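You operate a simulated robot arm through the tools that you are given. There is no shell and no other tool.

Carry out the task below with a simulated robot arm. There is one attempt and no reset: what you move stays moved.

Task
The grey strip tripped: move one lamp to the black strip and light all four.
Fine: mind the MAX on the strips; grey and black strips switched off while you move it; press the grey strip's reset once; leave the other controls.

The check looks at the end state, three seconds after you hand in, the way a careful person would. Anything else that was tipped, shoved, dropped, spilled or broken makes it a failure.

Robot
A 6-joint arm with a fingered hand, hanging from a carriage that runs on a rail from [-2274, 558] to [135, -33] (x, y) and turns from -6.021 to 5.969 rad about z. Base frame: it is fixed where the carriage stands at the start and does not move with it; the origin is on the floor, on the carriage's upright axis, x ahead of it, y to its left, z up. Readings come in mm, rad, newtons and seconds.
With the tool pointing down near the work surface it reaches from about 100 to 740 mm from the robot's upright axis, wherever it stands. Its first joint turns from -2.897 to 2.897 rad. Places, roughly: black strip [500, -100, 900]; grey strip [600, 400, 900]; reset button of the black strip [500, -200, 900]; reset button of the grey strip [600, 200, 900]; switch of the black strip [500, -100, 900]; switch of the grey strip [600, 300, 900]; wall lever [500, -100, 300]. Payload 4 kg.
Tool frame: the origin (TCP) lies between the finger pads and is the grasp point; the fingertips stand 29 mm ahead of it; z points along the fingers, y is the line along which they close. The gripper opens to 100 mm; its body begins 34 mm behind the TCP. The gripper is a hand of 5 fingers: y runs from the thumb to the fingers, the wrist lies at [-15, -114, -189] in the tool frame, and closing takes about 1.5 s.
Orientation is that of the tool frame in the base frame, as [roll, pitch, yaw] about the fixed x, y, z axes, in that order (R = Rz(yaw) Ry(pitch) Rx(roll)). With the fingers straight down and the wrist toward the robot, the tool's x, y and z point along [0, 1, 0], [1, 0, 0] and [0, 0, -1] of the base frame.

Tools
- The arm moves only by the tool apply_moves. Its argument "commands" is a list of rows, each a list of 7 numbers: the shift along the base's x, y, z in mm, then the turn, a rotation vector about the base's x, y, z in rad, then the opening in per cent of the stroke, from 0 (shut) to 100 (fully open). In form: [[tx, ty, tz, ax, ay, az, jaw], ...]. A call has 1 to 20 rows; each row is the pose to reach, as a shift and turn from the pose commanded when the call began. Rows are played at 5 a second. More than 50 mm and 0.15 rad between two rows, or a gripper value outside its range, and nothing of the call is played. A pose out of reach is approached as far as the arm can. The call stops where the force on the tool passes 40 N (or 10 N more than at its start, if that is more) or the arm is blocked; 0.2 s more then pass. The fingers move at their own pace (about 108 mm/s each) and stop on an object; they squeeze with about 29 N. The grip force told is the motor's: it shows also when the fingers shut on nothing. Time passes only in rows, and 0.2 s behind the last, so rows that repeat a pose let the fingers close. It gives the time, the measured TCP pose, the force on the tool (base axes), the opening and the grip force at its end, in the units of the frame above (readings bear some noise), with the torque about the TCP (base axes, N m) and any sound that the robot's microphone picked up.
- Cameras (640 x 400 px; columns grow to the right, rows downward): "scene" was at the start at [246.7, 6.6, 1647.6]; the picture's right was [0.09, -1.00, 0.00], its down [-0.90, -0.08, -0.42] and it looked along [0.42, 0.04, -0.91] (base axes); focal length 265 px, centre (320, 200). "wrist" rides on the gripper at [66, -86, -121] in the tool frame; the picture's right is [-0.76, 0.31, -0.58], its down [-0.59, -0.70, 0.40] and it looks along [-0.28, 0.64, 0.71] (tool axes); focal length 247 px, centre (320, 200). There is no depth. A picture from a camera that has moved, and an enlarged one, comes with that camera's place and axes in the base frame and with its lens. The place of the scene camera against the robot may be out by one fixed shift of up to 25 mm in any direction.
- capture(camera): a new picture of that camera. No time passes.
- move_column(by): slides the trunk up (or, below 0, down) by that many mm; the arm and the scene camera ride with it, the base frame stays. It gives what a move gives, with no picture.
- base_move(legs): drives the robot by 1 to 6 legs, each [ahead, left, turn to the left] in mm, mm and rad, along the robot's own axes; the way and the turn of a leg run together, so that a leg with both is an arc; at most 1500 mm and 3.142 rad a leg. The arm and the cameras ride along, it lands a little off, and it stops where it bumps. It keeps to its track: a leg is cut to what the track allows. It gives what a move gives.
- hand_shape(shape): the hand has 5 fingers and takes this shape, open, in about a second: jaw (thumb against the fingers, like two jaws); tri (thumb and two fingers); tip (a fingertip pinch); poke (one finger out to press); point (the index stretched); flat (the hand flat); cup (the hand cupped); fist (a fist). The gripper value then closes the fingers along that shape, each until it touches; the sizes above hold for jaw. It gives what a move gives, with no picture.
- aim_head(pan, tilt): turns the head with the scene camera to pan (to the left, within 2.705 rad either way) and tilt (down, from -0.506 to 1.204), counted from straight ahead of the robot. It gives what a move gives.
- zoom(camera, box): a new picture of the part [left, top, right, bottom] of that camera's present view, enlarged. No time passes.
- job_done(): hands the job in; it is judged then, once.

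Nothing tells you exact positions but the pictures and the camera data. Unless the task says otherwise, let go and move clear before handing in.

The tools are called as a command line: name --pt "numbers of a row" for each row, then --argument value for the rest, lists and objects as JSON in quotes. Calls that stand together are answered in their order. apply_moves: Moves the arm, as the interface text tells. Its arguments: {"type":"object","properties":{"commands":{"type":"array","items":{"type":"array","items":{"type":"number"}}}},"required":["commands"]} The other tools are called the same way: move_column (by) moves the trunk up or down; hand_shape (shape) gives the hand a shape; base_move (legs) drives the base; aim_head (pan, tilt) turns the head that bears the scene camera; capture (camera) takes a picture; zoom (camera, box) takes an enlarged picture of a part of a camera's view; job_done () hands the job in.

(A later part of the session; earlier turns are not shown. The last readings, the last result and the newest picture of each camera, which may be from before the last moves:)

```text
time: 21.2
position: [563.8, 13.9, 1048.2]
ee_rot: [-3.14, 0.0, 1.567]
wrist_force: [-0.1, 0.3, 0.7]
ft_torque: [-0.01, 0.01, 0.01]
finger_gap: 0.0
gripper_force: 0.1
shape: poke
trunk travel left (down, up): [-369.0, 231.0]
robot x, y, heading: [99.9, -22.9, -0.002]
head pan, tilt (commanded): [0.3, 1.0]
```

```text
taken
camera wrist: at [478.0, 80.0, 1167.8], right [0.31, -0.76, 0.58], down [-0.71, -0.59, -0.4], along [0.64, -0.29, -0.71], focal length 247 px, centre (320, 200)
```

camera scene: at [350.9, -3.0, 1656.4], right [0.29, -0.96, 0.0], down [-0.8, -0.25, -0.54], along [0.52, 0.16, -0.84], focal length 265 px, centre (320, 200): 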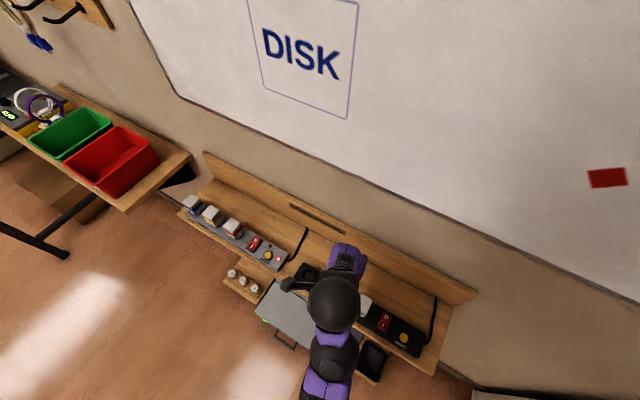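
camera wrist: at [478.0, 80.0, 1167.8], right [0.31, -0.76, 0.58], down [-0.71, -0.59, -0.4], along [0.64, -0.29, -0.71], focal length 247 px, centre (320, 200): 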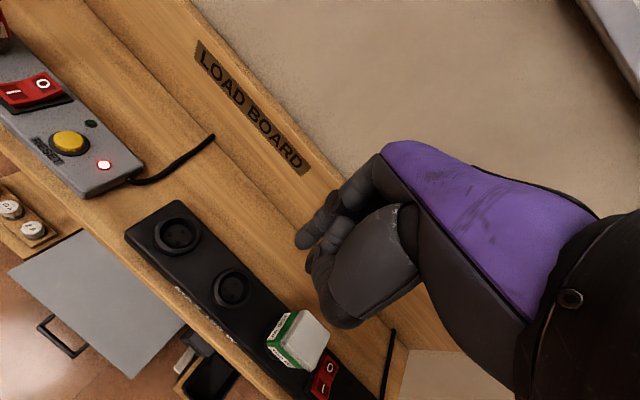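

Carriage is at about (100, -23) and the view is clear. I take enlarged wrist views from here to triangulate the black strip and grey controls.

zoom --camera "wrist" --box '[120, 190, 280, 310]'

zoom --camera "wrist" --box '[0, 60, 150, 200]'

zoom --camera "wrist" --box '[250, 300, 390, 400]'

```text
3.33 times, centred on (200, 250) of wrist
camera zoom: at [478.0, 80.0, 1167.8], right [0.31, -0.76, 0.58], down [-0.71, -0.59, -0.4], along [0.64, -0.29, -0.71], focal length 823 px, centre (720, 33)
```

zoom: 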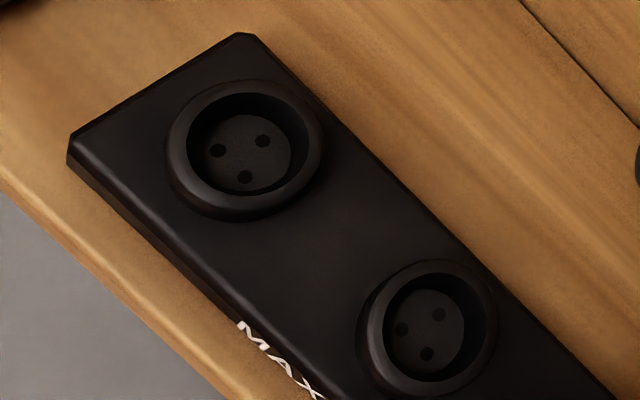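

```text
2.86 times, centred on (75, 130) of wrist
camera zoom: at [478.0, 80.0, 1167.8], right [0.31, -0.76, 0.58], down [-0.71, -0.59, -0.4], along [0.64, -0.29, -0.71], focal length 706 px, centre (1020, 400)
```

zoom: 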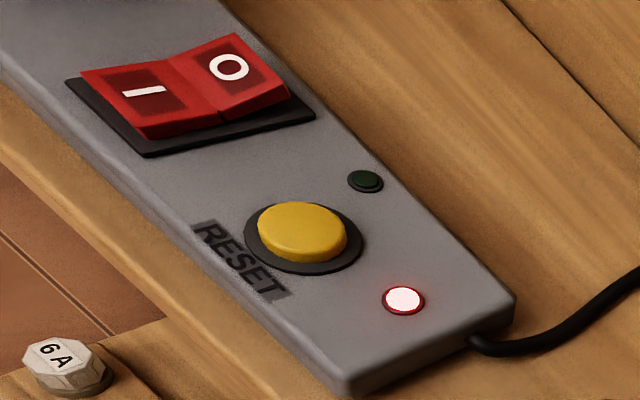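

```text
4.00 times, centred on (320, 350) of wrist
camera zoom: at [478.0, 80.0, 1167.8], right [0.31, -0.76, 0.58], down [-0.71, -0.59, -0.4], along [0.64, -0.29, -0.71], focal length 988 px, centre (320, -400)
```

zoom: 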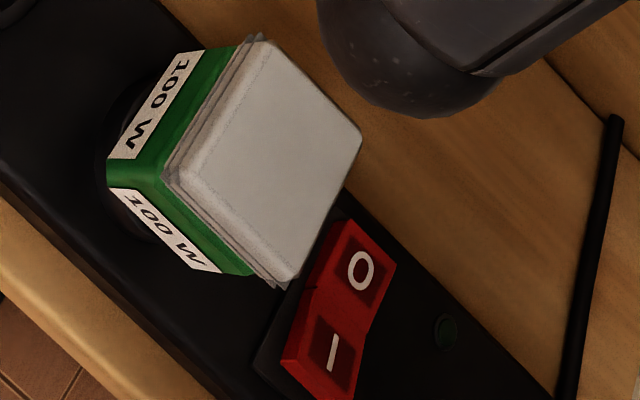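

Both rocker states are confirmed by the profile (grey ON, black OFF), and I have the grey reset at about (603, 236, 870), O mark at (635, 288, 877), I mark at (612, 293, 874), black sockets at about (577, 98) and (557, 15). To calibrate the fingertip I'll move over the bare part of the black strip between the two free sockets and look.

apply_moves --pt "-3 13 -25 0 0 0 100" --pt "-6 26 -50 0 0 0 100" --pt "-6 39 -75 0 0 0 100" --pt "-6 39 -100 0 0 0 100" --pt "-6 39 -100 0 0 0 100"

capture --camera "wrist"

zoom --camera "wrist" --box '[240, 190, 340, 290]'

```text
time: 22.4
position: [546.7, 51.1, 990.4]
ee_rot: [-3.135, 0.001, 1.567]
wrist_force: [0.9, -1.3, -0.2]
ft_torque: [-0.01, -0.02, -0.01]
finger_gap: 0.2
gripper_force: 0.0
shape: poke
out of reach, approached as far as the arm can: row 3, 4, 5
trunk travel left (down, up): [-369.0, 231.0]
robot x, y, heading: [98.8, -26.6, -0.002]
head pan, tilt (commanded): [0.3, 1.0]
```

```text
taken
camera wrist: at [461.4, 117.3, 1111.5], right [0.31, -0.76, 0.58], down [-0.71, -0.59, -0.39], along [0.64, -0.29, -0.72], focal length 247 px, centre (320, 200)
```

wrist: 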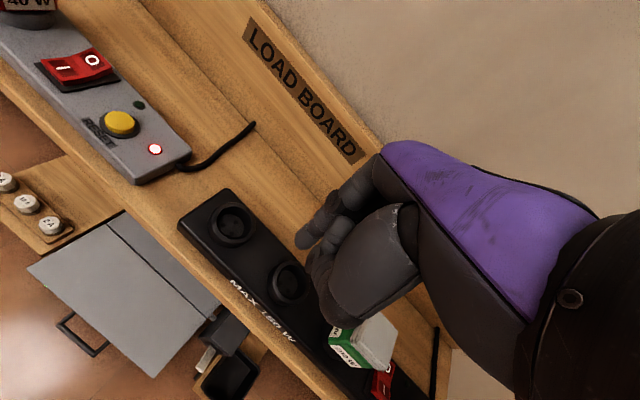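

```text
4.00 times, centred on (290, 240) of wrist
camera zoom: at [461.4, 117.3, 1111.5], right [0.31, -0.76, 0.58], down [-0.71, -0.59, -0.39], along [0.64, -0.29, -0.72], focal length 988 px, centre (440, 40)
```

zoom: 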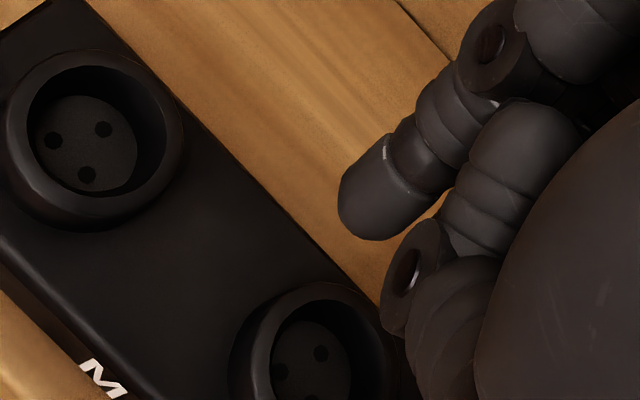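

The arm stopped short of the commanded height. I'll command the rest in smaller steps and see whether it follows.

apply_moves --pt "3 1 -8 0 0 0 100" --pt "6 1 -16 0 0 0 100" --pt "9 2 -24 0 0 0 100" --pt "9 2 -24 0 0 0 100"

```text
time: 23.4
position: [548.8, 49.7, 991.9]
ee_rot: [-3.136, -0.002, 1.566]
wrist_force: [-0.8, -0.2, 0.6]
ft_torque: [0.01, -0.02, 0.01]
finger_gap: 0.3
gripper_force: 0.2
shape: poke
out of reach, approached as far as the arm can: row 1, 2, 3, 4
trunk travel left (down, up): [-369.0, 231.0]
robot x, y, heading: [95.5, -24.9, -0.002]
head pan, tilt (commanded): [0.3, 1.0]
```

That's a true limit at this trunk height. I'll raise the hand and lower the trunk by matching amounts so the arm has room to work downward.

apply_moves --pt "0 0 40 0 0 0 100" --pt "0 0 80 0 0 0 100" --pt "0 0 100 0 0 0 100" --pt "0 0 100 0 0 0 100"

move_column --by -80

```text
time: 24.4
position: [549.2, 49.0, 1091.8]
ee_rot: [-3.14, 0.001, 1.571]
wrist_force: [-0.1, -0.3, 0.3]
ft_torque: [0.0, -0.01, 0.03]
finger_gap: 0.0
gripper_force: 0.1
shape: poke
trunk travel left (down, up): [-369.0, 231.0]
robot x, y, heading: [102.5, -23.6, -0.003]
head pan, tilt (commanded): [0.3, 1.0]
```

```text
time: 25.6
position: [548.9, 48.9, 1010.8]
ee_rot: [-3.139, -0.002, 1.567]
wrist_force: [0.2, 0.4, -1.1]
ft_torque: [0.01, -0.03, 0.01]
finger_gap: 0.2
gripper_force: 0.0
shape: poke
trunk travel left (down, up): [-289.0, 311.0]
robot x, y, heading: [101.7, -22.5, -0.001]
head pan, tilt (commanded): [0.3, 1.0]
```

apply_moves --pt "0 0 40 0 0 0 100" --pt "0 0 60 0 0 0 100" --pt "0 0 60 0 0 0 100"

move_column --by -50

capture --camera "scene"

```text
time: 26.4
position: [548.9, 48.9, 1070.4]
ee_rot: [-3.139, 0.001, 1.567]
wrist_force: [0.5, -0.1, -0.2]
ft_torque: [0.01, -0.01, -0.03]
finger_gap: 0.0
gripper_force: 0.0
shape: poke
trunk travel left (down, up): [-289.0, 311.0]
robot x, y, heading: [91.2, -26.4, 0.002]
head pan, tilt (commanded): [0.3, 1.0]
```

```text
time: 27.3
position: [548.4, 49.5, 1019.6]
ee_rot: [-3.14, 0.0, 1.567]
wrist_force: [-0.8, 0.0, 0.8]
ft_torque: [0.02, 0.01, 0.06]
finger_gap: 0.2
gripper_force: 0.1
shape: poke
trunk travel left (down, up): [-239.0, 361.0]
robot x, y, heading: [97.9, -24.3, -0.003]
head pan, tilt (commanded): [0.3, 1.0]
```

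```text
taken
camera scene: at [350.9, -2.9, 1526.3], right [0.29, -0.96, 0.0], down [-0.8, -0.25, -0.54], along [0.52, 0.16, -0.84], focal length 265 px, centre (320, 200)
```

scene: 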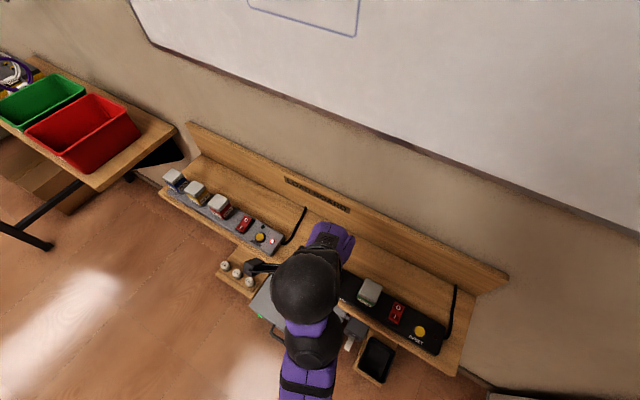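

Trunk is lowered 130 mm. Now I descend over the bare spot between the two free black sockets for the fingertip check.

apply_moves --pt "5 2 -35 0 0 0 100" --pt "9 4 -70 0 0 0 100" --pt "9 4 -80 0 0 0 100" --pt "9 4 -80 0 0 0 100"

zoom --camera "wrist" --box '[220, 170, 360, 310]'

```text
time: 28.3
position: [557.0, 52.9, 939.7]
ee_rot: [-3.14, -0.001, 1.568]
wrist_force: [-0.1, 0.2, -0.2]
ft_torque: [0.01, 0.0, 0.01]
finger_gap: 0.1
gripper_force: 0.1
shape: poke
trunk travel left (down, up): [-239.0, 361.0]
robot x, y, heading: [98.7, -26.0, 0.002]
head pan, tilt (commanded): [0.3, 1.0]
```

```text
2.86 times, centred on (290, 240) of wrist
camera zoom: at [471.8, 118.2, 1060.8], right [0.31, -0.76, 0.58], down [-0.71, -0.59, -0.4], along [0.64, -0.29, -0.71], focal length 706 px, centre (406, 86)
```

zoom: 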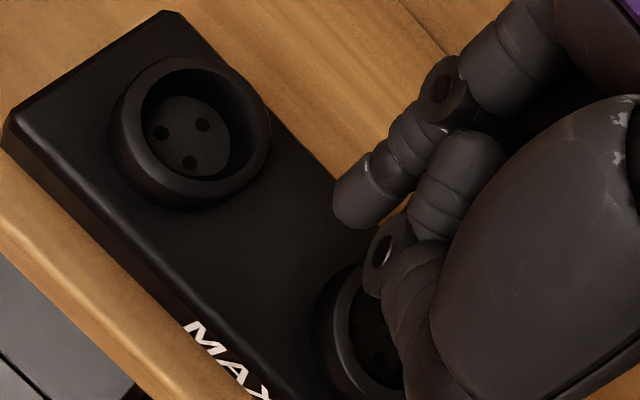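

The fingertip hangs over the bare area between the sockets. I descend slowly until light contact to learn its length.

apply_moves --pt "0 0 -10 0 0 0 100" --pt "0 0 -18 0 0 0 100" --pt "0 0 -21 0 0 0 100" --pt "0 0 -24 0 0 0 100" --pt "0 0 -26 0 0 0 100" --pt "0 0 -28 0 0 0 100" --pt "0 0 -30 0 0 0 100" --pt "0 0 -32 0 0 0 100" --pt "0 0 -32 0 0 0 100"

zoom --camera "wrist" --box '[220, 170, 360, 310]'

```text
time: 30.3
position: [558.2, 53.9, 907.9]
ee_rot: [3.141, -0.001, 1.566]
wrist_force: [-0.5, 0.5, -0.7]
ft_torque: [0.02, 0.01, -0.02]
finger_gap: 0.0
gripper_force: 0.1
shape: poke
trunk travel left (down, up): [-239.0, 361.0]
robot x, y, heading: [96.9, -21.9, 0.001]
head pan, tilt (commanded): [0.3, 1.0]
```

```text
2.86 times, centred on (290, 240) of wrist
camera zoom: at [472.6, 118.9, 1028.3], right [0.31, -0.76, 0.58], down [-0.71, -0.59, -0.4], along [0.64, -0.29, -0.71], focal length 706 px, centre (406, 86)
```

zoom: 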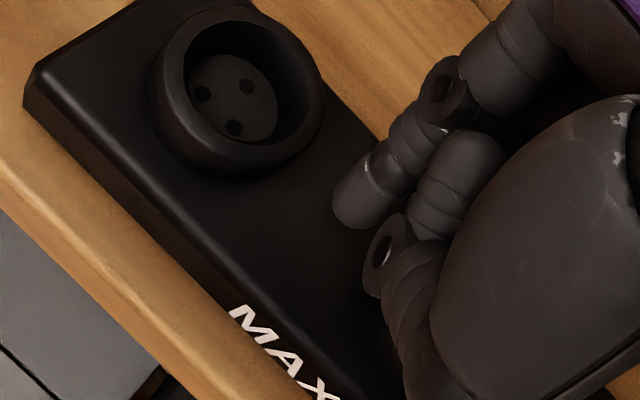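

No contact yet at 908. Continuing down in 2 mm steps.

apply_moves --pt "0 0 -2 0 0 0 100" --pt "0 0 -4 0 0 0 100" --pt "0 0 -6 0 0 0 100" --pt "0 0 -8 0 0 0 100" --pt "0 0 -10 0 0 0 100" --pt "0 0 -12 0 0 0 100" --pt "0 0 -12 0 0 0 100"

zoom --camera "wrist" --box '[220, 170, 360, 310]'

```text
time: 31.9
position: [558.7, 54.3, 896.8]
ee_rot: [-3.14, 0.001, 1.568]
wrist_force: [0.8, 1.8, 2.6]
ft_torque: [0.01, -0.02, 0.0]
finger_gap: 0.0
gripper_force: 0.0
shape: poke
trunk travel left (down, up): [-239.0, 361.0]
robot x, y, heading: [99.3, -25.1, -0.005]
head pan, tilt (commanded): [0.3, 1.0]
```

```text
2.86 times, centred on (290, 240) of wrist
camera zoom: at [472.7, 118.9, 1016.4], right [0.3, -0.76, 0.58], down [-0.71, -0.59, -0.4], along [0.64, -0.29, -0.71], focal length 706 px, centre (406, 86)
```

zoom: 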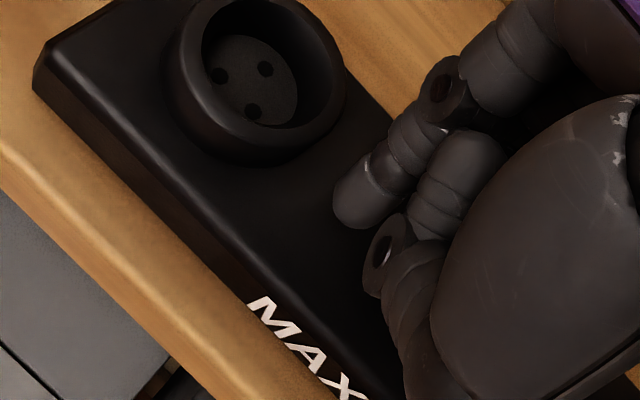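

A faint upward force (2.6 N) hints at first contact. I go 2–4 mm further in 1 mm steps to confirm.

apply_moves --pt "0 0 -1 0 0 0 100" --pt "0 0 -2 0 0 0 100" --pt "0 0 -2 0 0 0 100"

apply_moves --pt "0 0 -1 0 0 0 100" --pt "0 0 -2 0 0 0 100" --pt "0 0 -2 0 0 0 100"

```text
time: 32.7
position: [557.9, 53.7, 893.9]
ee_rot: [3.141, 0.0, 1.567]
wrist_force: [0.7, 1.3, 2.4]
ft_torque: [-0.02, -0.05, -0.01]
finger_gap: 0.0
gripper_force: 0.2
shape: poke
trunk travel left (down, up): [-239.0, 361.0]
robot x, y, heading: [97.1, -22.5, -0.002]
head pan, tilt (commanded): [0.3, 1.0]
```

```text
time: 33.5
position: [559.0, 54.2, 893.4]
ee_rot: [3.139, 0.0, 1.566]
wrist_force: [-2.1, 1.5, 18.8]
ft_torque: [-0.2, 0.07, -0.04]
finger_gap: 0.1
gripper_force: 0.0
shape: poke
trunk travel left (down, up): [-239.0, 361.0]
robot x, y, heading: [94.8, -23.5, -0.005]
head pan, tilt (commanded): [0.3, 1.0]
```

Contact found at TCP z≈894 (the torque suggests the curled finger met a socket rim, with the index tip about 29 mm ahead of the TCP, offset about (+3, +8) in base x,y). Now I lift and move over the grey rocker's O end.

apply_moves --pt "0 0 30 0 0 0 100" --pt "0 0 65 0 0 0 100" --pt "15 45 65 0 0 0 100" --pt "30 90 65 0 0 0 100" --pt "45 135 65 0 0 0 100" --pt "60 180 65 0 0 0 100" --pt "77 225 65 0 0 0 100" --pt "77 225 50 0 0 0 100" --pt "77 225 50 0 0 0 100"

capture --camera "wrist"

zoom --camera "wrist" --box '[200, 150, 360, 310]'

```text
time: 35.5
position: [624.0, 272.5, 951.4]
ee_rot: [-3.139, 0.002, 1.566]
wrist_force: [-0.9, 0.4, -0.1]
ft_torque: [0.05, -0.03, -0.01]
finger_gap: 0.1
gripper_force: 0.0
shape: poke
out of reach, approached as far as the arm can: row 7, 8, 9
trunk travel left (down, up): [-239.0, 361.0]
robot x, y, heading: [98.9, -22.5, 0.001]
head pan, tilt (commanded): [0.3, 1.0]
```

```text
taken
camera wrist: at [539.1, 338.7, 1072.3], right [0.31, -0.76, 0.58], down [-0.71, -0.59, -0.4], along [0.64, -0.29, -0.71], focal length 247 px, centre (320, 200)
```

wrist: 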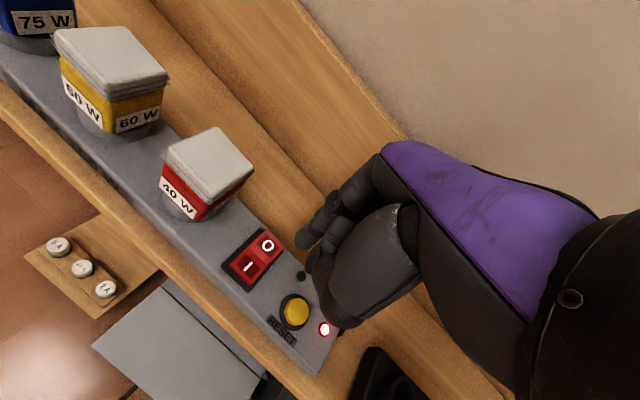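

```text
2.50 times, centred on (280, 230) of wrist
camera zoom: at [539.1, 338.7, 1072.3], right [0.31, -0.76, 0.58], down [-0.71, -0.59, -0.4], along [0.64, -0.29, -0.71], focal length 617 px, centre (420, 125)
```

zoom: 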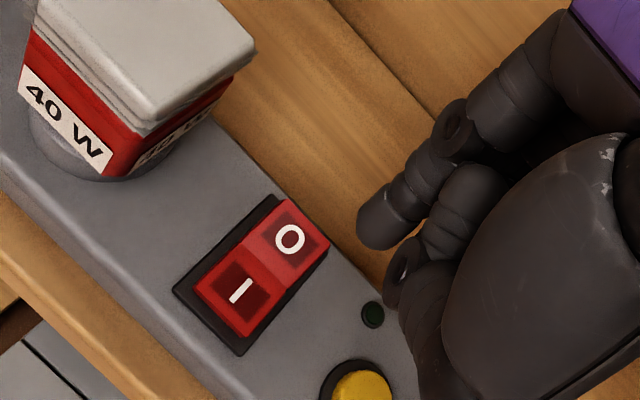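

The arm is at its outer limit here, so I raise the hand and lower the trunk another 100 mm, which brings the grey strip within reach.

apply_moves --pt "0 0 40 0 0 0 100" --pt "0 0 80 0 0 0 100" --pt "0 0 110 0 0 0 100" --pt "0 0 110 0 0 0 100"

move_column --by -100

```text
time: 36.5
position: [625.9, 274.7, 1064.2]
ee_rot: [-3.14, 0.0, 1.567]
wrist_force: [-1.2, 0.3, -0.2]
ft_torque: [-0.01, -0.02, -0.01]
finger_gap: 0.0
gripper_force: 0.0
shape: poke
trunk travel left (down, up): [-239.0, 361.0]
robot x, y, heading: [97.7, -23.0, -0.002]
head pan, tilt (commanded): [0.3, 1.0]
```

```text
time: 37.9
position: [626.1, 274.6, 964.4]
ee_rot: [-3.14, 0.001, 1.566]
wrist_force: [0.0, -1.0, -0.1]
ft_torque: [-0.01, 0.02, 0.01]
finger_gap: 0.1
gripper_force: 0.1
shape: poke
trunk travel left (down, up): [-139.0, 461.0]
robot x, y, heading: [95.3, -20.3, -0.005]
head pan, tilt (commanded): [0.3, 1.0]
```

Now over to the O end and down to about 17 mm above it for a visual check.

apply_moves --pt "5 2 -15 0 0 0 100" --pt "9.7 4.4 -30 0 0 0 100" --pt "9.7 4.4 -40 0 0 0 100" --pt "9.7 4.4 -40 0 0 0 100"

zoom --camera "wrist" --box '[200, 150, 360, 310]'

zoom --camera "wrist" --box '[270, 190, 340, 260]'

```text
time: 38.9
position: [635.3, 277.8, 922.3]
ee_rot: [-3.14, -0.001, 1.568]
wrist_force: [0.2, -0.6, 0.0]
ft_torque: [-0.02, -0.02, 0.0]
finger_gap: 0.0
gripper_force: 0.1
shape: poke
trunk travel left (down, up): [-139.0, 461.0]
robot x, y, heading: [97.1, -26.5, 0.002]
head pan, tilt (commanded): [0.3, 1.0]
```

```text
2.50 times, centred on (280, 230) of wrist
camera zoom: at [550.7, 343.4, 1042.8], right [0.31, -0.76, 0.58], down [-0.71, -0.59, -0.4], along [0.64, -0.29, -0.71], focal length 617 px, centre (420, 125)
```

zoom: 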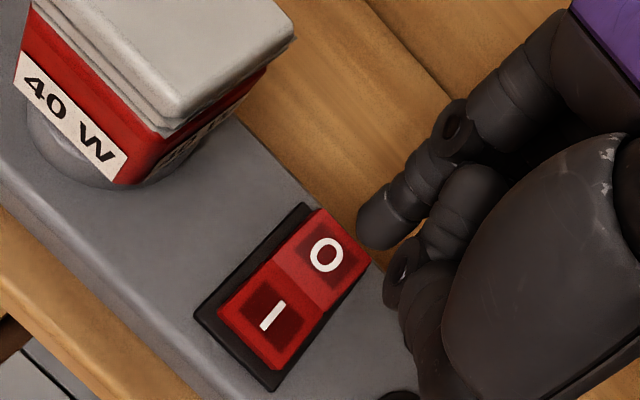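

```text
5.71 times, centred on (305, 225) of wrist
camera zoom: at [550.7, 343.4, 1042.8], right [0.31, -0.76, 0.58], down [-0.71, -0.59, -0.4], along [0.64, -0.29, -0.71], focal length 1411 px, centre (406, 57)
```

zoom: 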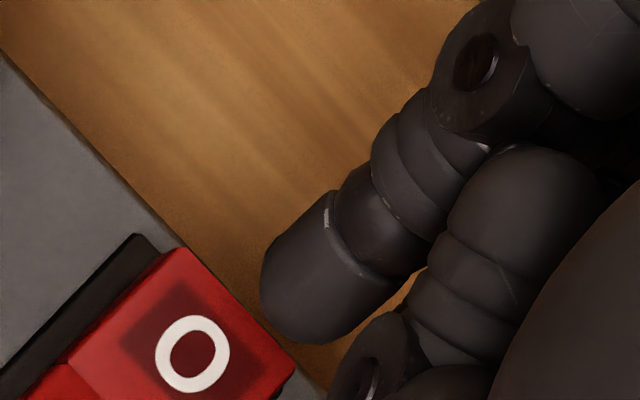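

The estimate holds: the O mark sits where predicted, and the fingertip should land just outside it. I press down slowly on O.

apply_moves --pt "0 0 -6 0 0 0 100" --pt "0 0 -10 0 0 0 100" --pt "0 0 -13 0 0 0 100" --pt "0 0 -15 0 0 0 100" --pt "0 0 -17 0 0 0 100" --pt "0 0 -19 0 0 0 100"

zoom --camera "wrist" --box '[200, 150, 360, 310]'

```text
time: 40.2
position: [636.9, 278.2, 904.3]
ee_rot: [-3.14, -0.001, 1.567]
wrist_force: [1.0, -0.6, 1.0]
ft_torque: [0.01, -0.04, -0.02]
finger_gap: 0.1
gripper_force: 0.1
shape: poke
trunk travel left (down, up): [-139.0, 461.0]
robot x, y, heading: [96.6, -25.4, -0.004]
head pan, tilt (commanded): [0.3, 1.0]
```

```text
2.50 times, centred on (280, 230) of wrist
camera zoom: at [550.9, 343.8, 1024.7], right [0.3, -0.76, 0.58], down [-0.71, -0.59, -0.4], along [0.64, -0.29, -0.71], focal length 617 px, centre (420, 125)
```

zoom: 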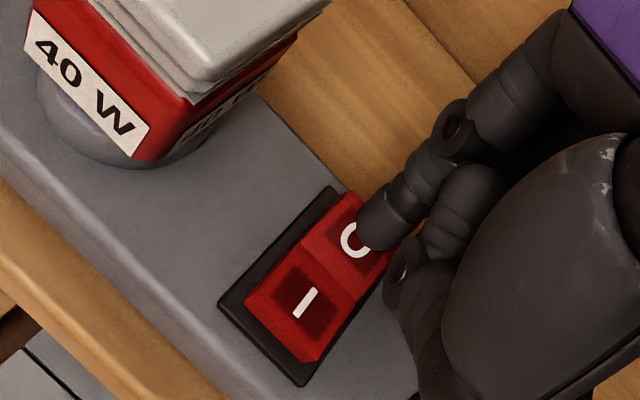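

The tip now overlaps the O mark with no force yet. Continuing in 1–2 mm steps.

apply_moves --pt "0 0 -2 0 0 0 100" --pt "0 0 -4 0 0 0 100" --pt "0 0 -6 0 0 0 100"

zoom --camera "wrist" --box '[200, 150, 360, 310]'

```text
time: 41.0
position: [636.6, 278.7, 899.9]
ee_rot: [-3.141, 0.0, 1.566]
wrist_force: [-2.2, -1.1, 8.5]
ft_torque: [0.01, -0.01, 0.03]
finger_gap: 0.0
gripper_force: 0.0
shape: poke
trunk travel left (down, up): [-139.0, 461.0]
robot x, y, heading: [99.4, -26.0, -0.003]
head pan, tilt (commanded): [0.3, 1.0]
```

```text
2.50 times, centred on (280, 230) of wrist
camera zoom: at [550.7, 344.0, 1020.1], right [0.3, -0.76, 0.58], down [-0.7, -0.59, -0.4], along [0.64, -0.29, -0.71], focal length 617 px, centre (420, 125)
```

zoom: 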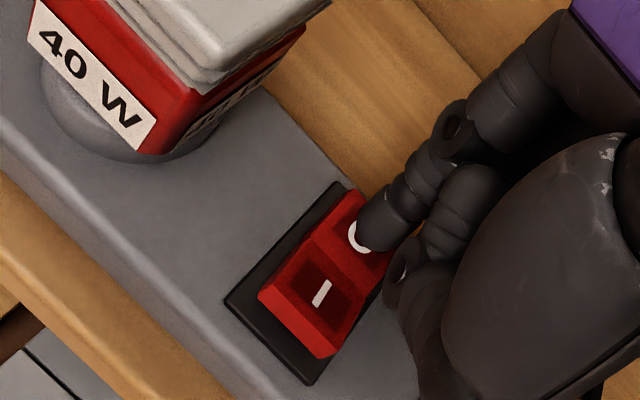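

The rocker has tipped — the I end is now raised. I press 1–2 mm more to make sure it is fully over, then lift off.

apply_moves --pt "0 0 -1 0 0 0 100" --pt "0 0 -2 0 0 0 100"

apply_moves --pt "0 0 10 0 0 0 100" --pt "0 0 30 0 0 0 100" --pt "0 0 60 0 0 0 100" --pt "0 0 60 0 0 0 100"

zoom --camera "wrist" --box '[200, 150, 360, 350]'

capture --camera "scene"

```text
time: 41.6
position: [636.4, 279.8, 899.1]
ee_rot: [3.137, -0.002, 1.567]
wrist_force: [-10.7, -6.9, 31.7]
ft_torque: [0.0, 0.16, -0.02]
finger_gap: 0.0
gripper_force: 0.0
shape: poke
trunk travel left (down, up): [-139.0, 461.0]
robot x, y, heading: [97.3, -24.4, -0.006]
head pan, tilt (commanded): [0.3, 1.0]
```

```text
time: 42.6
position: [635.2, 277.8, 956.7]
ee_rot: [-3.14, 0.002, 1.566]
wrist_force: [0.9, -0.7, 0.5]
ft_torque: [0.02, 0.02, 0.0]
finger_gap: 0.2
gripper_force: 0.0
shape: poke
trunk travel left (down, up): [-139.0, 461.0]
robot x, y, heading: [99.7, -23.9, -0.008]
head pan, tilt (commanded): [0.3, 1.0]
```

```text
2.00 times, centred on (280, 250) of wrist
camera zoom: at [549.2, 344.0, 1076.5], right [0.31, -0.76, 0.58], down [-0.71, -0.59, -0.4], along [0.64, -0.29, -0.71], focal length 494 px, centre (400, 100)
```

zoom: 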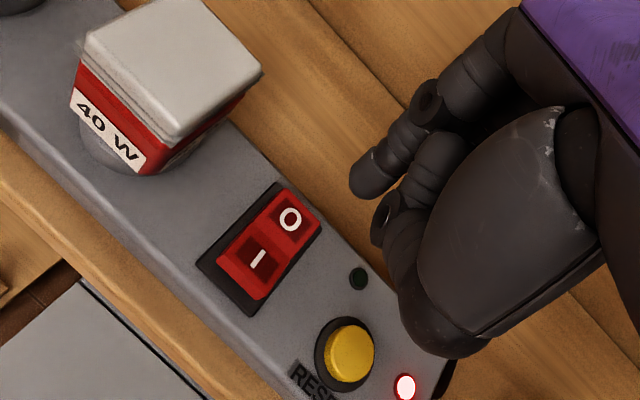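

```text
taken
camera scene: at [350.8, -2.9, 1426.3], right [0.29, -0.96, 0.0], down [-0.8, -0.25, -0.54], along [0.52, 0.16, -0.84], focal length 265 px, centre (320, 200)
```

scene: 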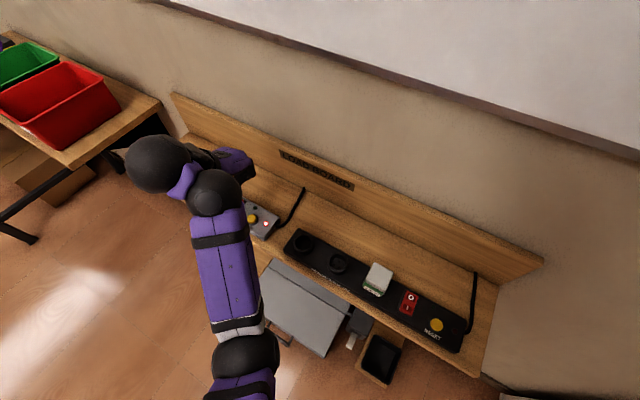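

Grey is now off (I end up). Next I look at the 40 W lamp closely to fix its centre, height and orientation before grasping.

zoom --camera "wrist" --box '[90, 70, 230, 210]'

capture --camera "wrist"

```text
2.86 times, centred on (160, 140) of wrist
camera zoom: at [549.2, 344.0, 1076.5], right [0.31, -0.76, 0.58], down [-0.71, -0.59, -0.4], along [0.64, -0.29, -0.71], focal length 706 px, centre (777, 371)
```

zoom: 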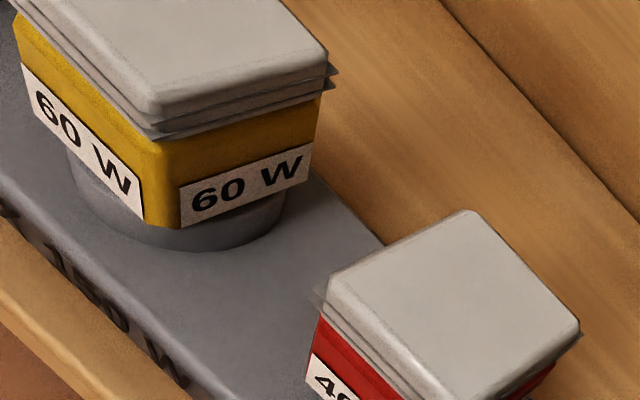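

```text
taken
camera wrist: at [549.2, 344.0, 1076.5], right [0.31, -0.76, 0.58], down [-0.71, -0.59, -0.4], along [0.64, -0.29, -0.71], focal length 247 px, centre (320, 200)
```

wrist: 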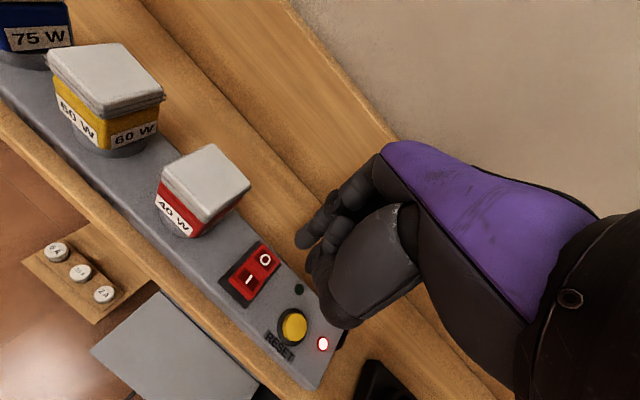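

The lamp's cap is about 40 mm square, centred near (643.5, 361) with top at z≈921, turned about -12.7° like the strip. I raise the hand, lower the trunk another 60 mm for reach, and open the jaw.

apply_moves --pt "0 0 40 0 0 0 100" --pt "0 0 80 0 0 0 100" --pt "0 0 90 0 0 0 100" --pt "0 0 90 0 0 0 100"

move_column --by -60

hand_shape --shape "jaw"

capture --camera "wrist"

```text
time: 43.6
position: [663.0, 285.3, 1030.7]
ee_rot: [3.141, -0.002, 1.57]
wrist_force: [0.3, 0.8, -0.1]
ft_torque: [-0.02, 0.0, 0.01]
finger_gap: 0.0
gripper_force: 0.1
shape: poke
out of reach, approached as far as the arm can: row 1, 2, 3, 4
trunk travel left (down, up): [-139.0, 461.0]
robot x, y, heading: [97.5, -23.5, -0.005]
head pan, tilt (commanded): [0.3, 1.0]
```

```text
time: 44.6
position: [663.7, 284.2, 970.8]
ee_rot: [-3.141, -0.002, 1.568]
wrist_force: [0.2, 0.0, -0.4]
ft_torque: [0.0, 0.01, -0.03]
finger_gap: 0.0
gripper_force: 0.1
shape: poke
trunk travel left (down, up): [-79.0, 521.0]
robot x, y, heading: [98.1, -22.4, -0.001]
head pan, tilt (commanded): [0.3, 1.0]
```

```text
time: 45.5
position: [661.8, 284.9, 970.9]
ee_rot: [-3.14, -0.001, 1.569]
wrist_force: [-0.3, 0.3, -0.8]
ft_torque: [-0.02, 0.03, -0.01]
finger_gap: 99.7
gripper_force: 0.0
shape: jaw
trunk travel left (down, up): [-79.0, 521.0]
robot x, y, heading: [100.3, -22.2, -0.003]
head pan, tilt (commanded): [0.3, 1.0]
```

```text
taken
camera wrist: at [576.9, 349.4, 1090.7], right [0.31, -0.76, 0.58], down [-0.7, -0.59, -0.4], along [0.64, -0.28, -0.71], focal length 247 px, centre (320, 200)
```

wrist: 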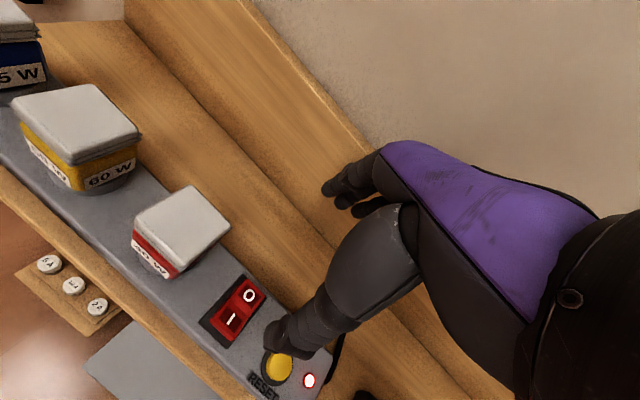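

The hand is open. I now move above the 40 W lamp with the hand yawed -0.22 rad to line up with it, staying above lamp height.

apply_moves --pt "-6 20 4 0 0 -0.07 100" --pt "-12 45 8 0 0 -0.14 100" --pt "-18.5 76.4 12 0 0 -0.22 100" --pt "-18.5 76.4 12 0 0 -0.22 100" --pt "-18.5 76.4 12 0 0 -0.22 100"

capture --camera "wrist"

capture --camera "scene"

```text
time: 46.8
position: [676.3, 368.5, 973.1]
ee_rot: [-3.135, -0.009, 1.354]
wrist_force: [1.0, 0.7, 0.2]
ft_torque: [0.02, -0.01, 0.01]
finger_gap: 99.8
gripper_force: 0.0
shape: jaw
out of reach, approached as far as the arm can: row 1, 2, 3, 4, 5
trunk travel left (down, up): [-79.0, 521.0]
robot x, y, heading: [95.6, -28.5, -0.001]
head pan, tilt (commanded): [0.3, 1.0]
```

```text
taken
camera wrist: at [607.9, 449.6, 1093.7], right [0.14, -0.81, 0.57], down [-0.82, -0.42, -0.4], along [0.56, -0.41, -0.72], focal length 247 px, centre (320, 200)
```

wrist: 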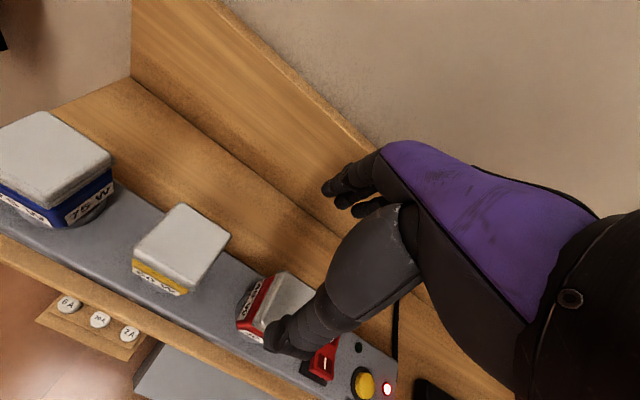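

```text
taken
camera scene: at [350.8, -3.1, 1366.3], right [0.29, -0.96, 0.0], down [-0.8, -0.25, -0.54], along [0.52, 0.16, -0.84], focal length 265 px, centre (320, 200)
```

scene: 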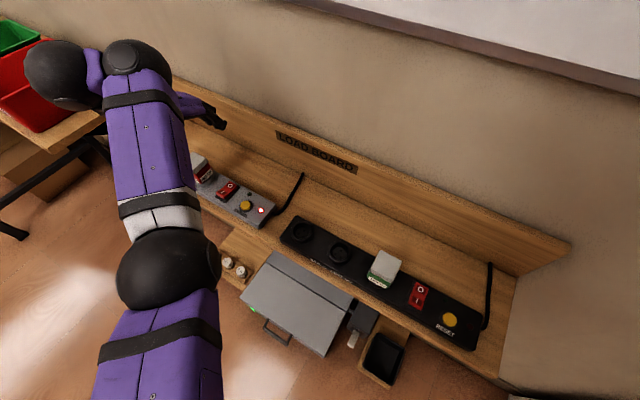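

Folding limits push the hand outward when the trunk is too low, so I raise the column 50 mm and then place the hand over the lamp; I'll use the column for the vertical moves.

move_column --by 50

apply_moves --pt "-10 -2 -20 0 0 0 100" --pt "-20 -4 -40 0 0 0 100" --pt "-32.8 -7.2 -58 0 0 0 100" --pt "-32.8 -7.2 -58 0 0 0 100" --pt "-32.8 -7.2 -58 0 0 0 100"

capture --camera "wrist"

```text
time: 47.7
position: [676.2, 369.1, 1022.5]
ee_rot: [-3.132, -0.008, 1.353]
wrist_force: [-0.5, -0.2, -0.6]
ft_torque: [-0.02, -0.01, 0.0]
finger_gap: 99.9
gripper_force: 0.0
shape: jaw
trunk travel left (down, up): [-129.0, 471.0]
robot x, y, heading: [95.7, -22.7, 0.0]
head pan, tilt (commanded): [0.3, 1.0]
```

```text
time: 48.9
position: [658.4, 366.3, 959.4]
ee_rot: [-3.129, -0.014, 1.358]
wrist_force: [-0.5, 0.1, 0.3]
ft_torque: [-0.01, -0.02, -0.02]
finger_gap: 99.9
gripper_force: 0.1
shape: jaw
out of reach, approached as far as the arm can: row 1, 2, 3, 4, 5
trunk travel left (down, up): [-129.0, 471.0]
robot x, y, heading: [95.7, -26.4, -0.002]
head pan, tilt (commanded): [0.3, 1.0]
```

```text
taken
camera wrist: at [589.2, 445.8, 1081.4], right [0.15, -0.81, 0.56], down [-0.81, -0.42, -0.4], along [0.56, -0.4, -0.72], focal length 247 px, centre (320, 200)
```

wrist: 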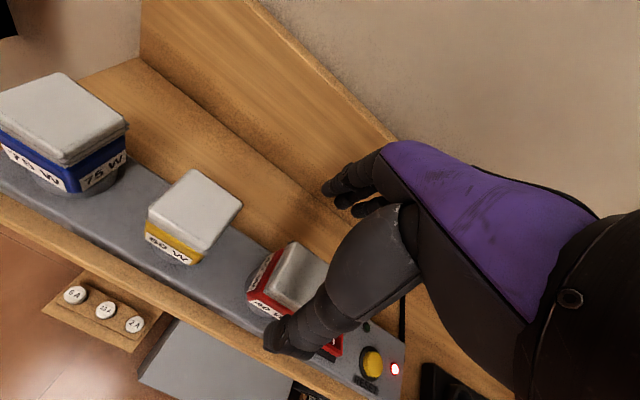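

The hand-yaw needed here conflicts with the arm's azimuth from this base spot. I'll lift with the column, back the carriage about 120 mm along the rail (smaller azimuth), and approach again.

move_column --by 60

base_move --legs '[[-118, 29, 0]]'

```text
time: 49.9
position: [658.2, 365.7, 1019.1]
ee_rot: [-3.129, -0.013, 1.359]
wrist_force: [-0.3, -0.1, -0.3]
ft_torque: [-0.04, -0.05, 0.0]
finger_gap: 99.6
gripper_force: 0.1
shape: jaw
trunk travel left (down, up): [-189.0, 411.0]
robot x, y, heading: [100.5, -22.2, -0.002]
head pan, tilt (commanded): [0.3, 1.0]
```

```text
time: 51.1
position: [541.3, 393.3, 1020.1]
ee_rot: [-3.13, -0.014, 1.356]
wrist_force: [-0.6, -0.3, -0.2]
ft_torque: [0.02, -0.02, 0.02]
finger_gap: 100.1
gripper_force: 0.0
shape: jaw
trunk travel left (down, up): [-189.0, 411.0]
robot x, y, heading: [-17.7, 4.2, -0.006]
head pan, tilt (commanded): [0.3, 1.0]
```

Now I move to the posture over the lamp (still high, at the present trunk height), also correcting a small tilt.

apply_moves --pt "25 -8 17 -0.004 -0.002 -0.001 100" --pt "50 -16 34 -0.008 -0.004 -0.003 100" --pt "75 -24 51 -0.012 -0.006 -0.004 100" --pt "102.2 -32 67 -0.016 -0.008 -0.005 100" --pt "102.2 -32 67 -0.016 -0.008 -0.005 100" --pt "102.2 -32 67 -0.016 -0.008 -0.005 100"

```text
time: 52.5
position: [597.7, 338.9, 1084.5]
ee_rot: [-3.139, 0.0, 1.353]
wrist_force: [-0.1, -0.4, 0.4]
ft_torque: [0.01, 0.0, -0.03]
finger_gap: 100.2
gripper_force: 0.2
shape: jaw
out of reach, approached as far as the arm can: row 1, 2, 3, 4, 5, 6
trunk travel left (down, up): [-189.0, 411.0]
robot x, y, heading: [-15.1, 2.8, -0.007]
head pan, tilt (commanded): [0.3, 1.0]
```

I now see the arm can't take the fully aligned yaw at this azimuth. The strips are parallel, so I can grasp and place with the same nominal hand yaw (lamp held ~12° askew in the fingers); I rotate back to nominal and reposition with the carriage.

apply_moves --pt "-12 11 -2 0 0 0.055 100" --pt "-24 22 -4 0 0 0.11 100" --pt "-37 34 -6 0 0 0.165 100" --pt "-50 45 -9 0 0 0.22 100" --pt "-50 45 -9 0 0 0.22 100" --pt "-50 45 -9 0 0 0.22 100"

```text
time: 53.9
position: [548.2, 384.0, 1076.4]
ee_rot: [-3.141, -0.001, 1.572]
wrist_force: [0.2, 0.2, 0.5]
ft_torque: [0.01, 0.0, 0.0]
finger_gap: 100.0
gripper_force: 0.1
shape: jaw
trunk travel left (down, up): [-189.0, 411.0]
robot x, y, heading: [-20.2, 5.8, -0.008]
head pan, tilt (commanded): [0.3, 1.0]
```

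That posture is reached cleanly. I test how much of the alignment yaw this posture tolerates.

apply_moves --pt "0 0 0 0 0 -0.05 100" --pt "0 0 0 0 0 -0.1 100" --pt "0 0 0 0 0 -0.1 100"

```text
time: 54.7
position: [548.3, 385.1, 1077.5]
ee_rot: [3.141, 0.001, 1.472]
wrist_force: [0.0, 0.4, -0.8]
ft_torque: [-0.08, 0.03, 0.02]
finger_gap: 100.0
gripper_force: 0.1
shape: jaw
trunk travel left (down, up): [-189.0, 411.0]
robot x, y, heading: [-19.9, 5.8, -0.005]
head pan, tilt (commanded): [0.3, 1.0]
```

apply_moves --pt "0 0 0 0 0 -0.06 100" --pt "0 0 0 0 0 -0.12 100" --pt "0 0 0 0 0 -0.12 100"

```text
time: 55.5
position: [562.8, 390.6, 1073.0]
ee_rot: [-3.137, -0.003, 1.354]
wrist_force: [0.1, 0.6, 0.0]
ft_torque: [0.02, -0.03, 0.0]
finger_gap: 99.8
gripper_force: 0.1
shape: jaw
out of reach, approached as far as the arm can: row 1, 2, 3
trunk travel left (down, up): [-189.0, 411.0]
robot x, y, heading: [-18.2, 5.5, -0.007]
head pan, tilt (commanded): [0.3, 1.0]
```

Full alignment works only at the very edge; a yaw of about -0.14 (6° short of aligned) is a robust compromise. I set that posture and then drive the carriage forward so the hand comes over the lamp.

apply_moves --pt "-1 -4 1 -0.004 0 0.04 100" --pt "-2.8 -8.6 2 -0.004 0 0.08 100" --pt "-2.8 -8.6 2 -0.004 0 0.08 100" --pt "-2.8 -8.6 2 -0.004 0 0.08 100"

base_move --legs '[[83, -20.5, 0]]'

capture --camera "wrist"

```text
time: 56.5
position: [560.6, 381.6, 1074.9]
ee_rot: [3.141, 0.004, 1.432]
wrist_force: [-0.1, -0.2, 0.2]
ft_torque: [-0.02, 0.05, -0.02]
finger_gap: 99.8
gripper_force: 0.1
shape: jaw
trunk travel left (down, up): [-189.0, 411.0]
robot x, y, heading: [-19.0, 3.2, 0.001]
head pan, tilt (commanded): [0.3, 1.0]
```

```text
time: 57.6
position: [645.3, 360.4, 1076.0]
ee_rot: [-3.142, 0.006, 1.433]
wrist_force: [-0.1, -0.2, 0.6]
ft_torque: [0.0, 0.02, -0.01]
finger_gap: 100.0
gripper_force: 0.0
shape: jaw
trunk travel left (down, up): [-189.0, 411.0]
robot x, y, heading: [68.7, -17.3, -0.005]
head pan, tilt (commanded): [0.3, 1.0]
```

```text
taken
camera wrist: at [569.3, 437.8, 1195.2], right [0.2, -0.79, 0.58], down [-0.78, -0.49, -0.4], along [0.6, -0.37, -0.71], focal length 247 px, centre (320, 200)
```

wrist: 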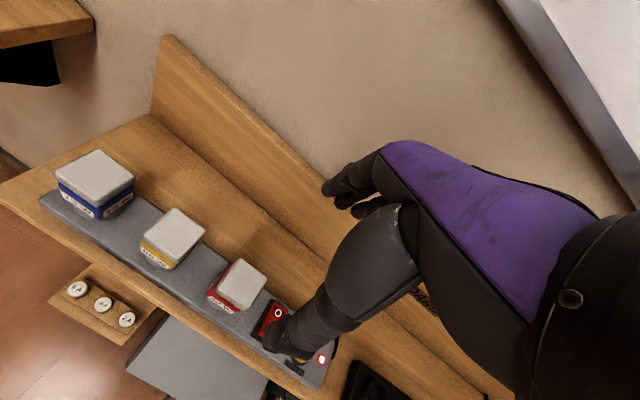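

The TCP is within 2 mm of the lamp axis. I lower the column 110 mm, stopping with the fingertips still above the cap, and check alignment.

move_column --by -110

capture --camera "wrist"

zoom --camera "wrist" --box '[200, 150, 440, 350]'

capture --camera "scene"

```text
time: 59.0
position: [644.8, 360.3, 964.9]
ee_rot: [-3.141, 0.002, 1.431]
wrist_force: [0.3, -0.8, 0.4]
ft_torque: [0.03, 0.01, -0.04]
finger_gap: 99.8
gripper_force: 0.1
shape: jaw
trunk travel left (down, up): [-79.0, 521.0]
robot x, y, heading: [64.8, -14.1, -0.006]
head pan, tilt (commanded): [0.3, 1.0]
```

```text
taken
camera wrist: at [569.2, 437.9, 1085.2], right [0.2, -0.79, 0.58], down [-0.78, -0.49, -0.4], along [0.6, -0.37, -0.71], focal length 247 px, centre (320, 200)
```

wrist: 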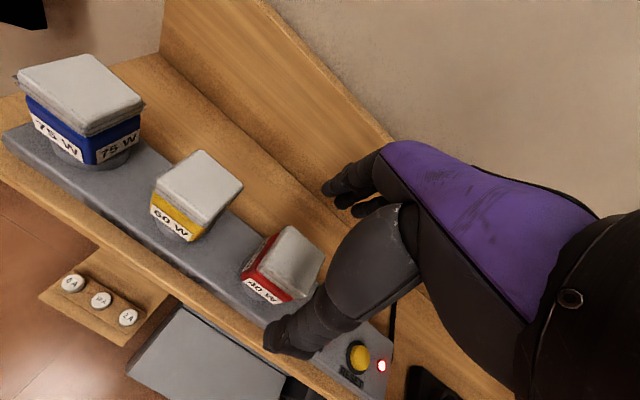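

```text
2.00 times, centred on (320, 250) of wrist
camera zoom: at [569.2, 437.9, 1085.2], right [0.2, -0.79, 0.58], down [-0.78, -0.49, -0.4], along [0.6, -0.37, -0.71], focal length 494 px, centre (320, 100)
```

zoom: 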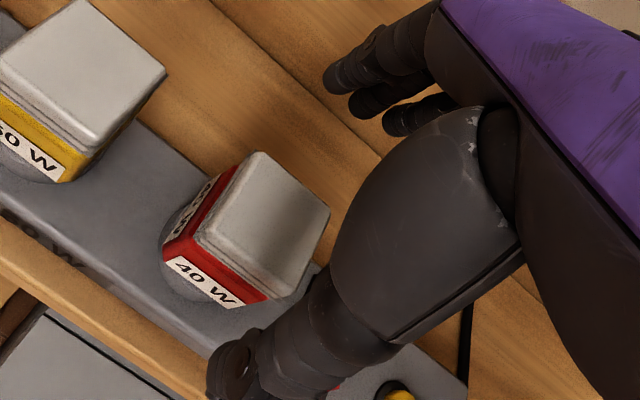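

```text
taken
camera scene: at [318.8, 4.3, 1366.4], right [0.29, -0.96, 0.0], down [-0.81, -0.24, -0.54], along [0.52, 0.16, -0.84], focal length 265 px, centre (320, 200)
```

scene: 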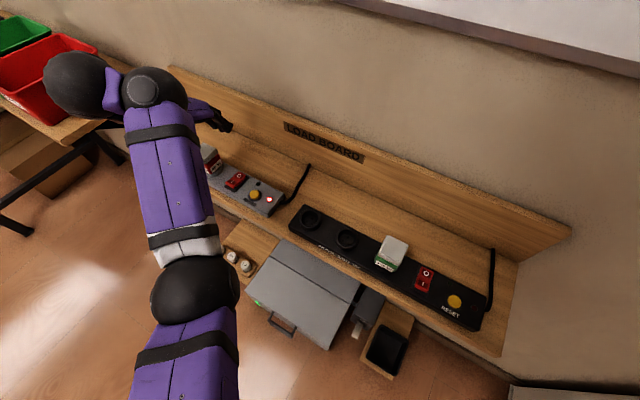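

Lamp centre re-measured at about (641.5, 361.8); I shift the hand 3 mm to centre it and then lower the column 58 mm around the lamp.

apply_moves --pt "-1.5 0.7 0 0 0 0 100" --pt "-3.2 1.5 0 0 0 0 100" --pt "-3.2 1.5 0 0 0 0 100"

move_column --by -35

zoom --camera "wrist" --box '[200, 150, 440, 350]'

```text
time: 59.8
position: [642.4, 361.7, 965.3]
ee_rot: [3.141, 0.005, 1.431]
wrist_force: [0.8, 0.1, -0.2]
ft_torque: [-0.01, 0.0, 0.0]
finger_gap: 100.1
gripper_force: 0.0
shape: jaw
trunk travel left (down, up): [-79.0, 521.0]
robot x, y, heading: [67.1, -12.0, -0.006]
head pan, tilt (commanded): [0.3, 1.0]
```

```text
time: 60.6
position: [640.7, 362.4, 929.8]
ee_rot: [-3.141, 0.003, 1.432]
wrist_force: [0.5, 0.5, -0.9]
ft_torque: [0.0, 0.01, -0.01]
finger_gap: 99.9
gripper_force: 0.1
shape: jaw
trunk travel left (down, up): [-44.0, 556.0]
robot x, y, heading: [67.2, -20.7, -0.003]
head pan, tilt (commanded): [0.3, 1.0]
```

```text
2.00 times, centred on (320, 250) of wrist
camera zoom: at [566.3, 439.1, 1050.2], right [0.2, -0.79, 0.58], down [-0.78, -0.49, -0.4], along [0.6, -0.37, -0.71], focal length 494 px, centre (320, 100)
```

zoom: 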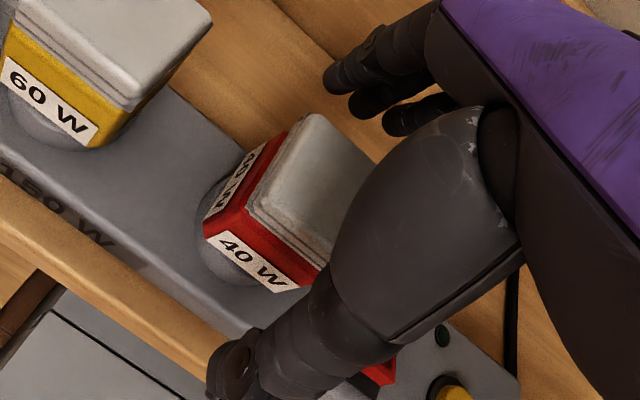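

Clearance looks fine. Lowering the last 23 mm.

move_column --by -23

zoom --camera "wrist" --box '[200, 150, 440, 350]'

zoom --camera "scene" --box '[150, 80, 290, 230]'

```text
time: 61.3
position: [641.2, 361.4, 907.7]
ee_rot: [3.141, 0.003, 1.43]
wrist_force: [0.5, -0.8, 0.2]
ft_torque: [-0.01, -0.01, 0.01]
finger_gap: 100.0
gripper_force: 0.0
shape: jaw
trunk travel left (down, up): [-21.0, 579.0]
robot x, y, heading: [67.6, -15.4, -0.006]
head pan, tilt (commanded): [0.3, 1.0]
```

```text
2.00 times, centred on (320, 250) of wrist
camera zoom: at [566.3, 439.2, 1027.2], right [0.2, -0.79, 0.58], down [-0.78, -0.49, -0.4], along [0.6, -0.37, -0.71], focal length 494 px, centre (320, 100)
```

zoom: 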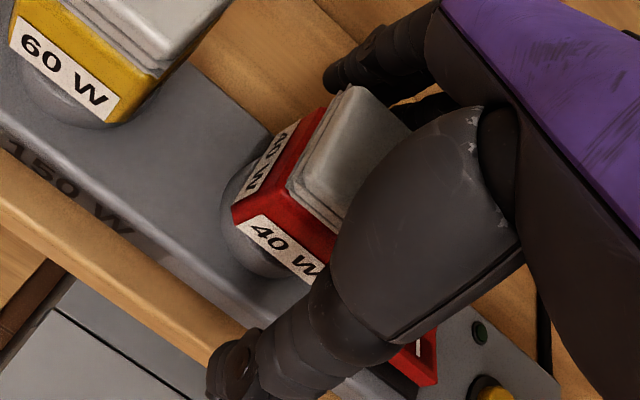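

```text
2.67 times, centred on (220, 155) of scene
camera zoom: at [318.9, 4.3, 1308.3], right [0.29, -0.96, 0.0], down [-0.81, -0.24, -0.54], along [0.52, 0.16, -0.84], focal length 707 px, centre (587, 320)
```

zoom: 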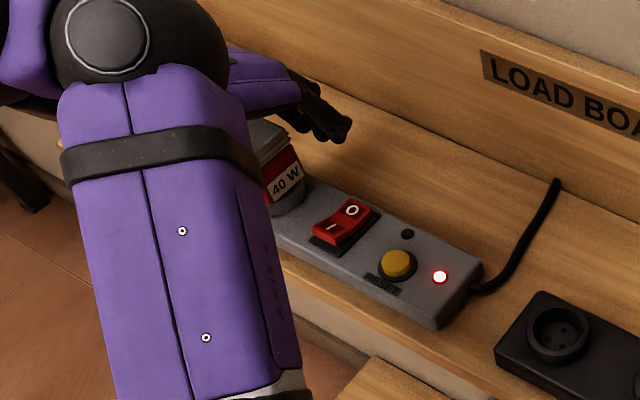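

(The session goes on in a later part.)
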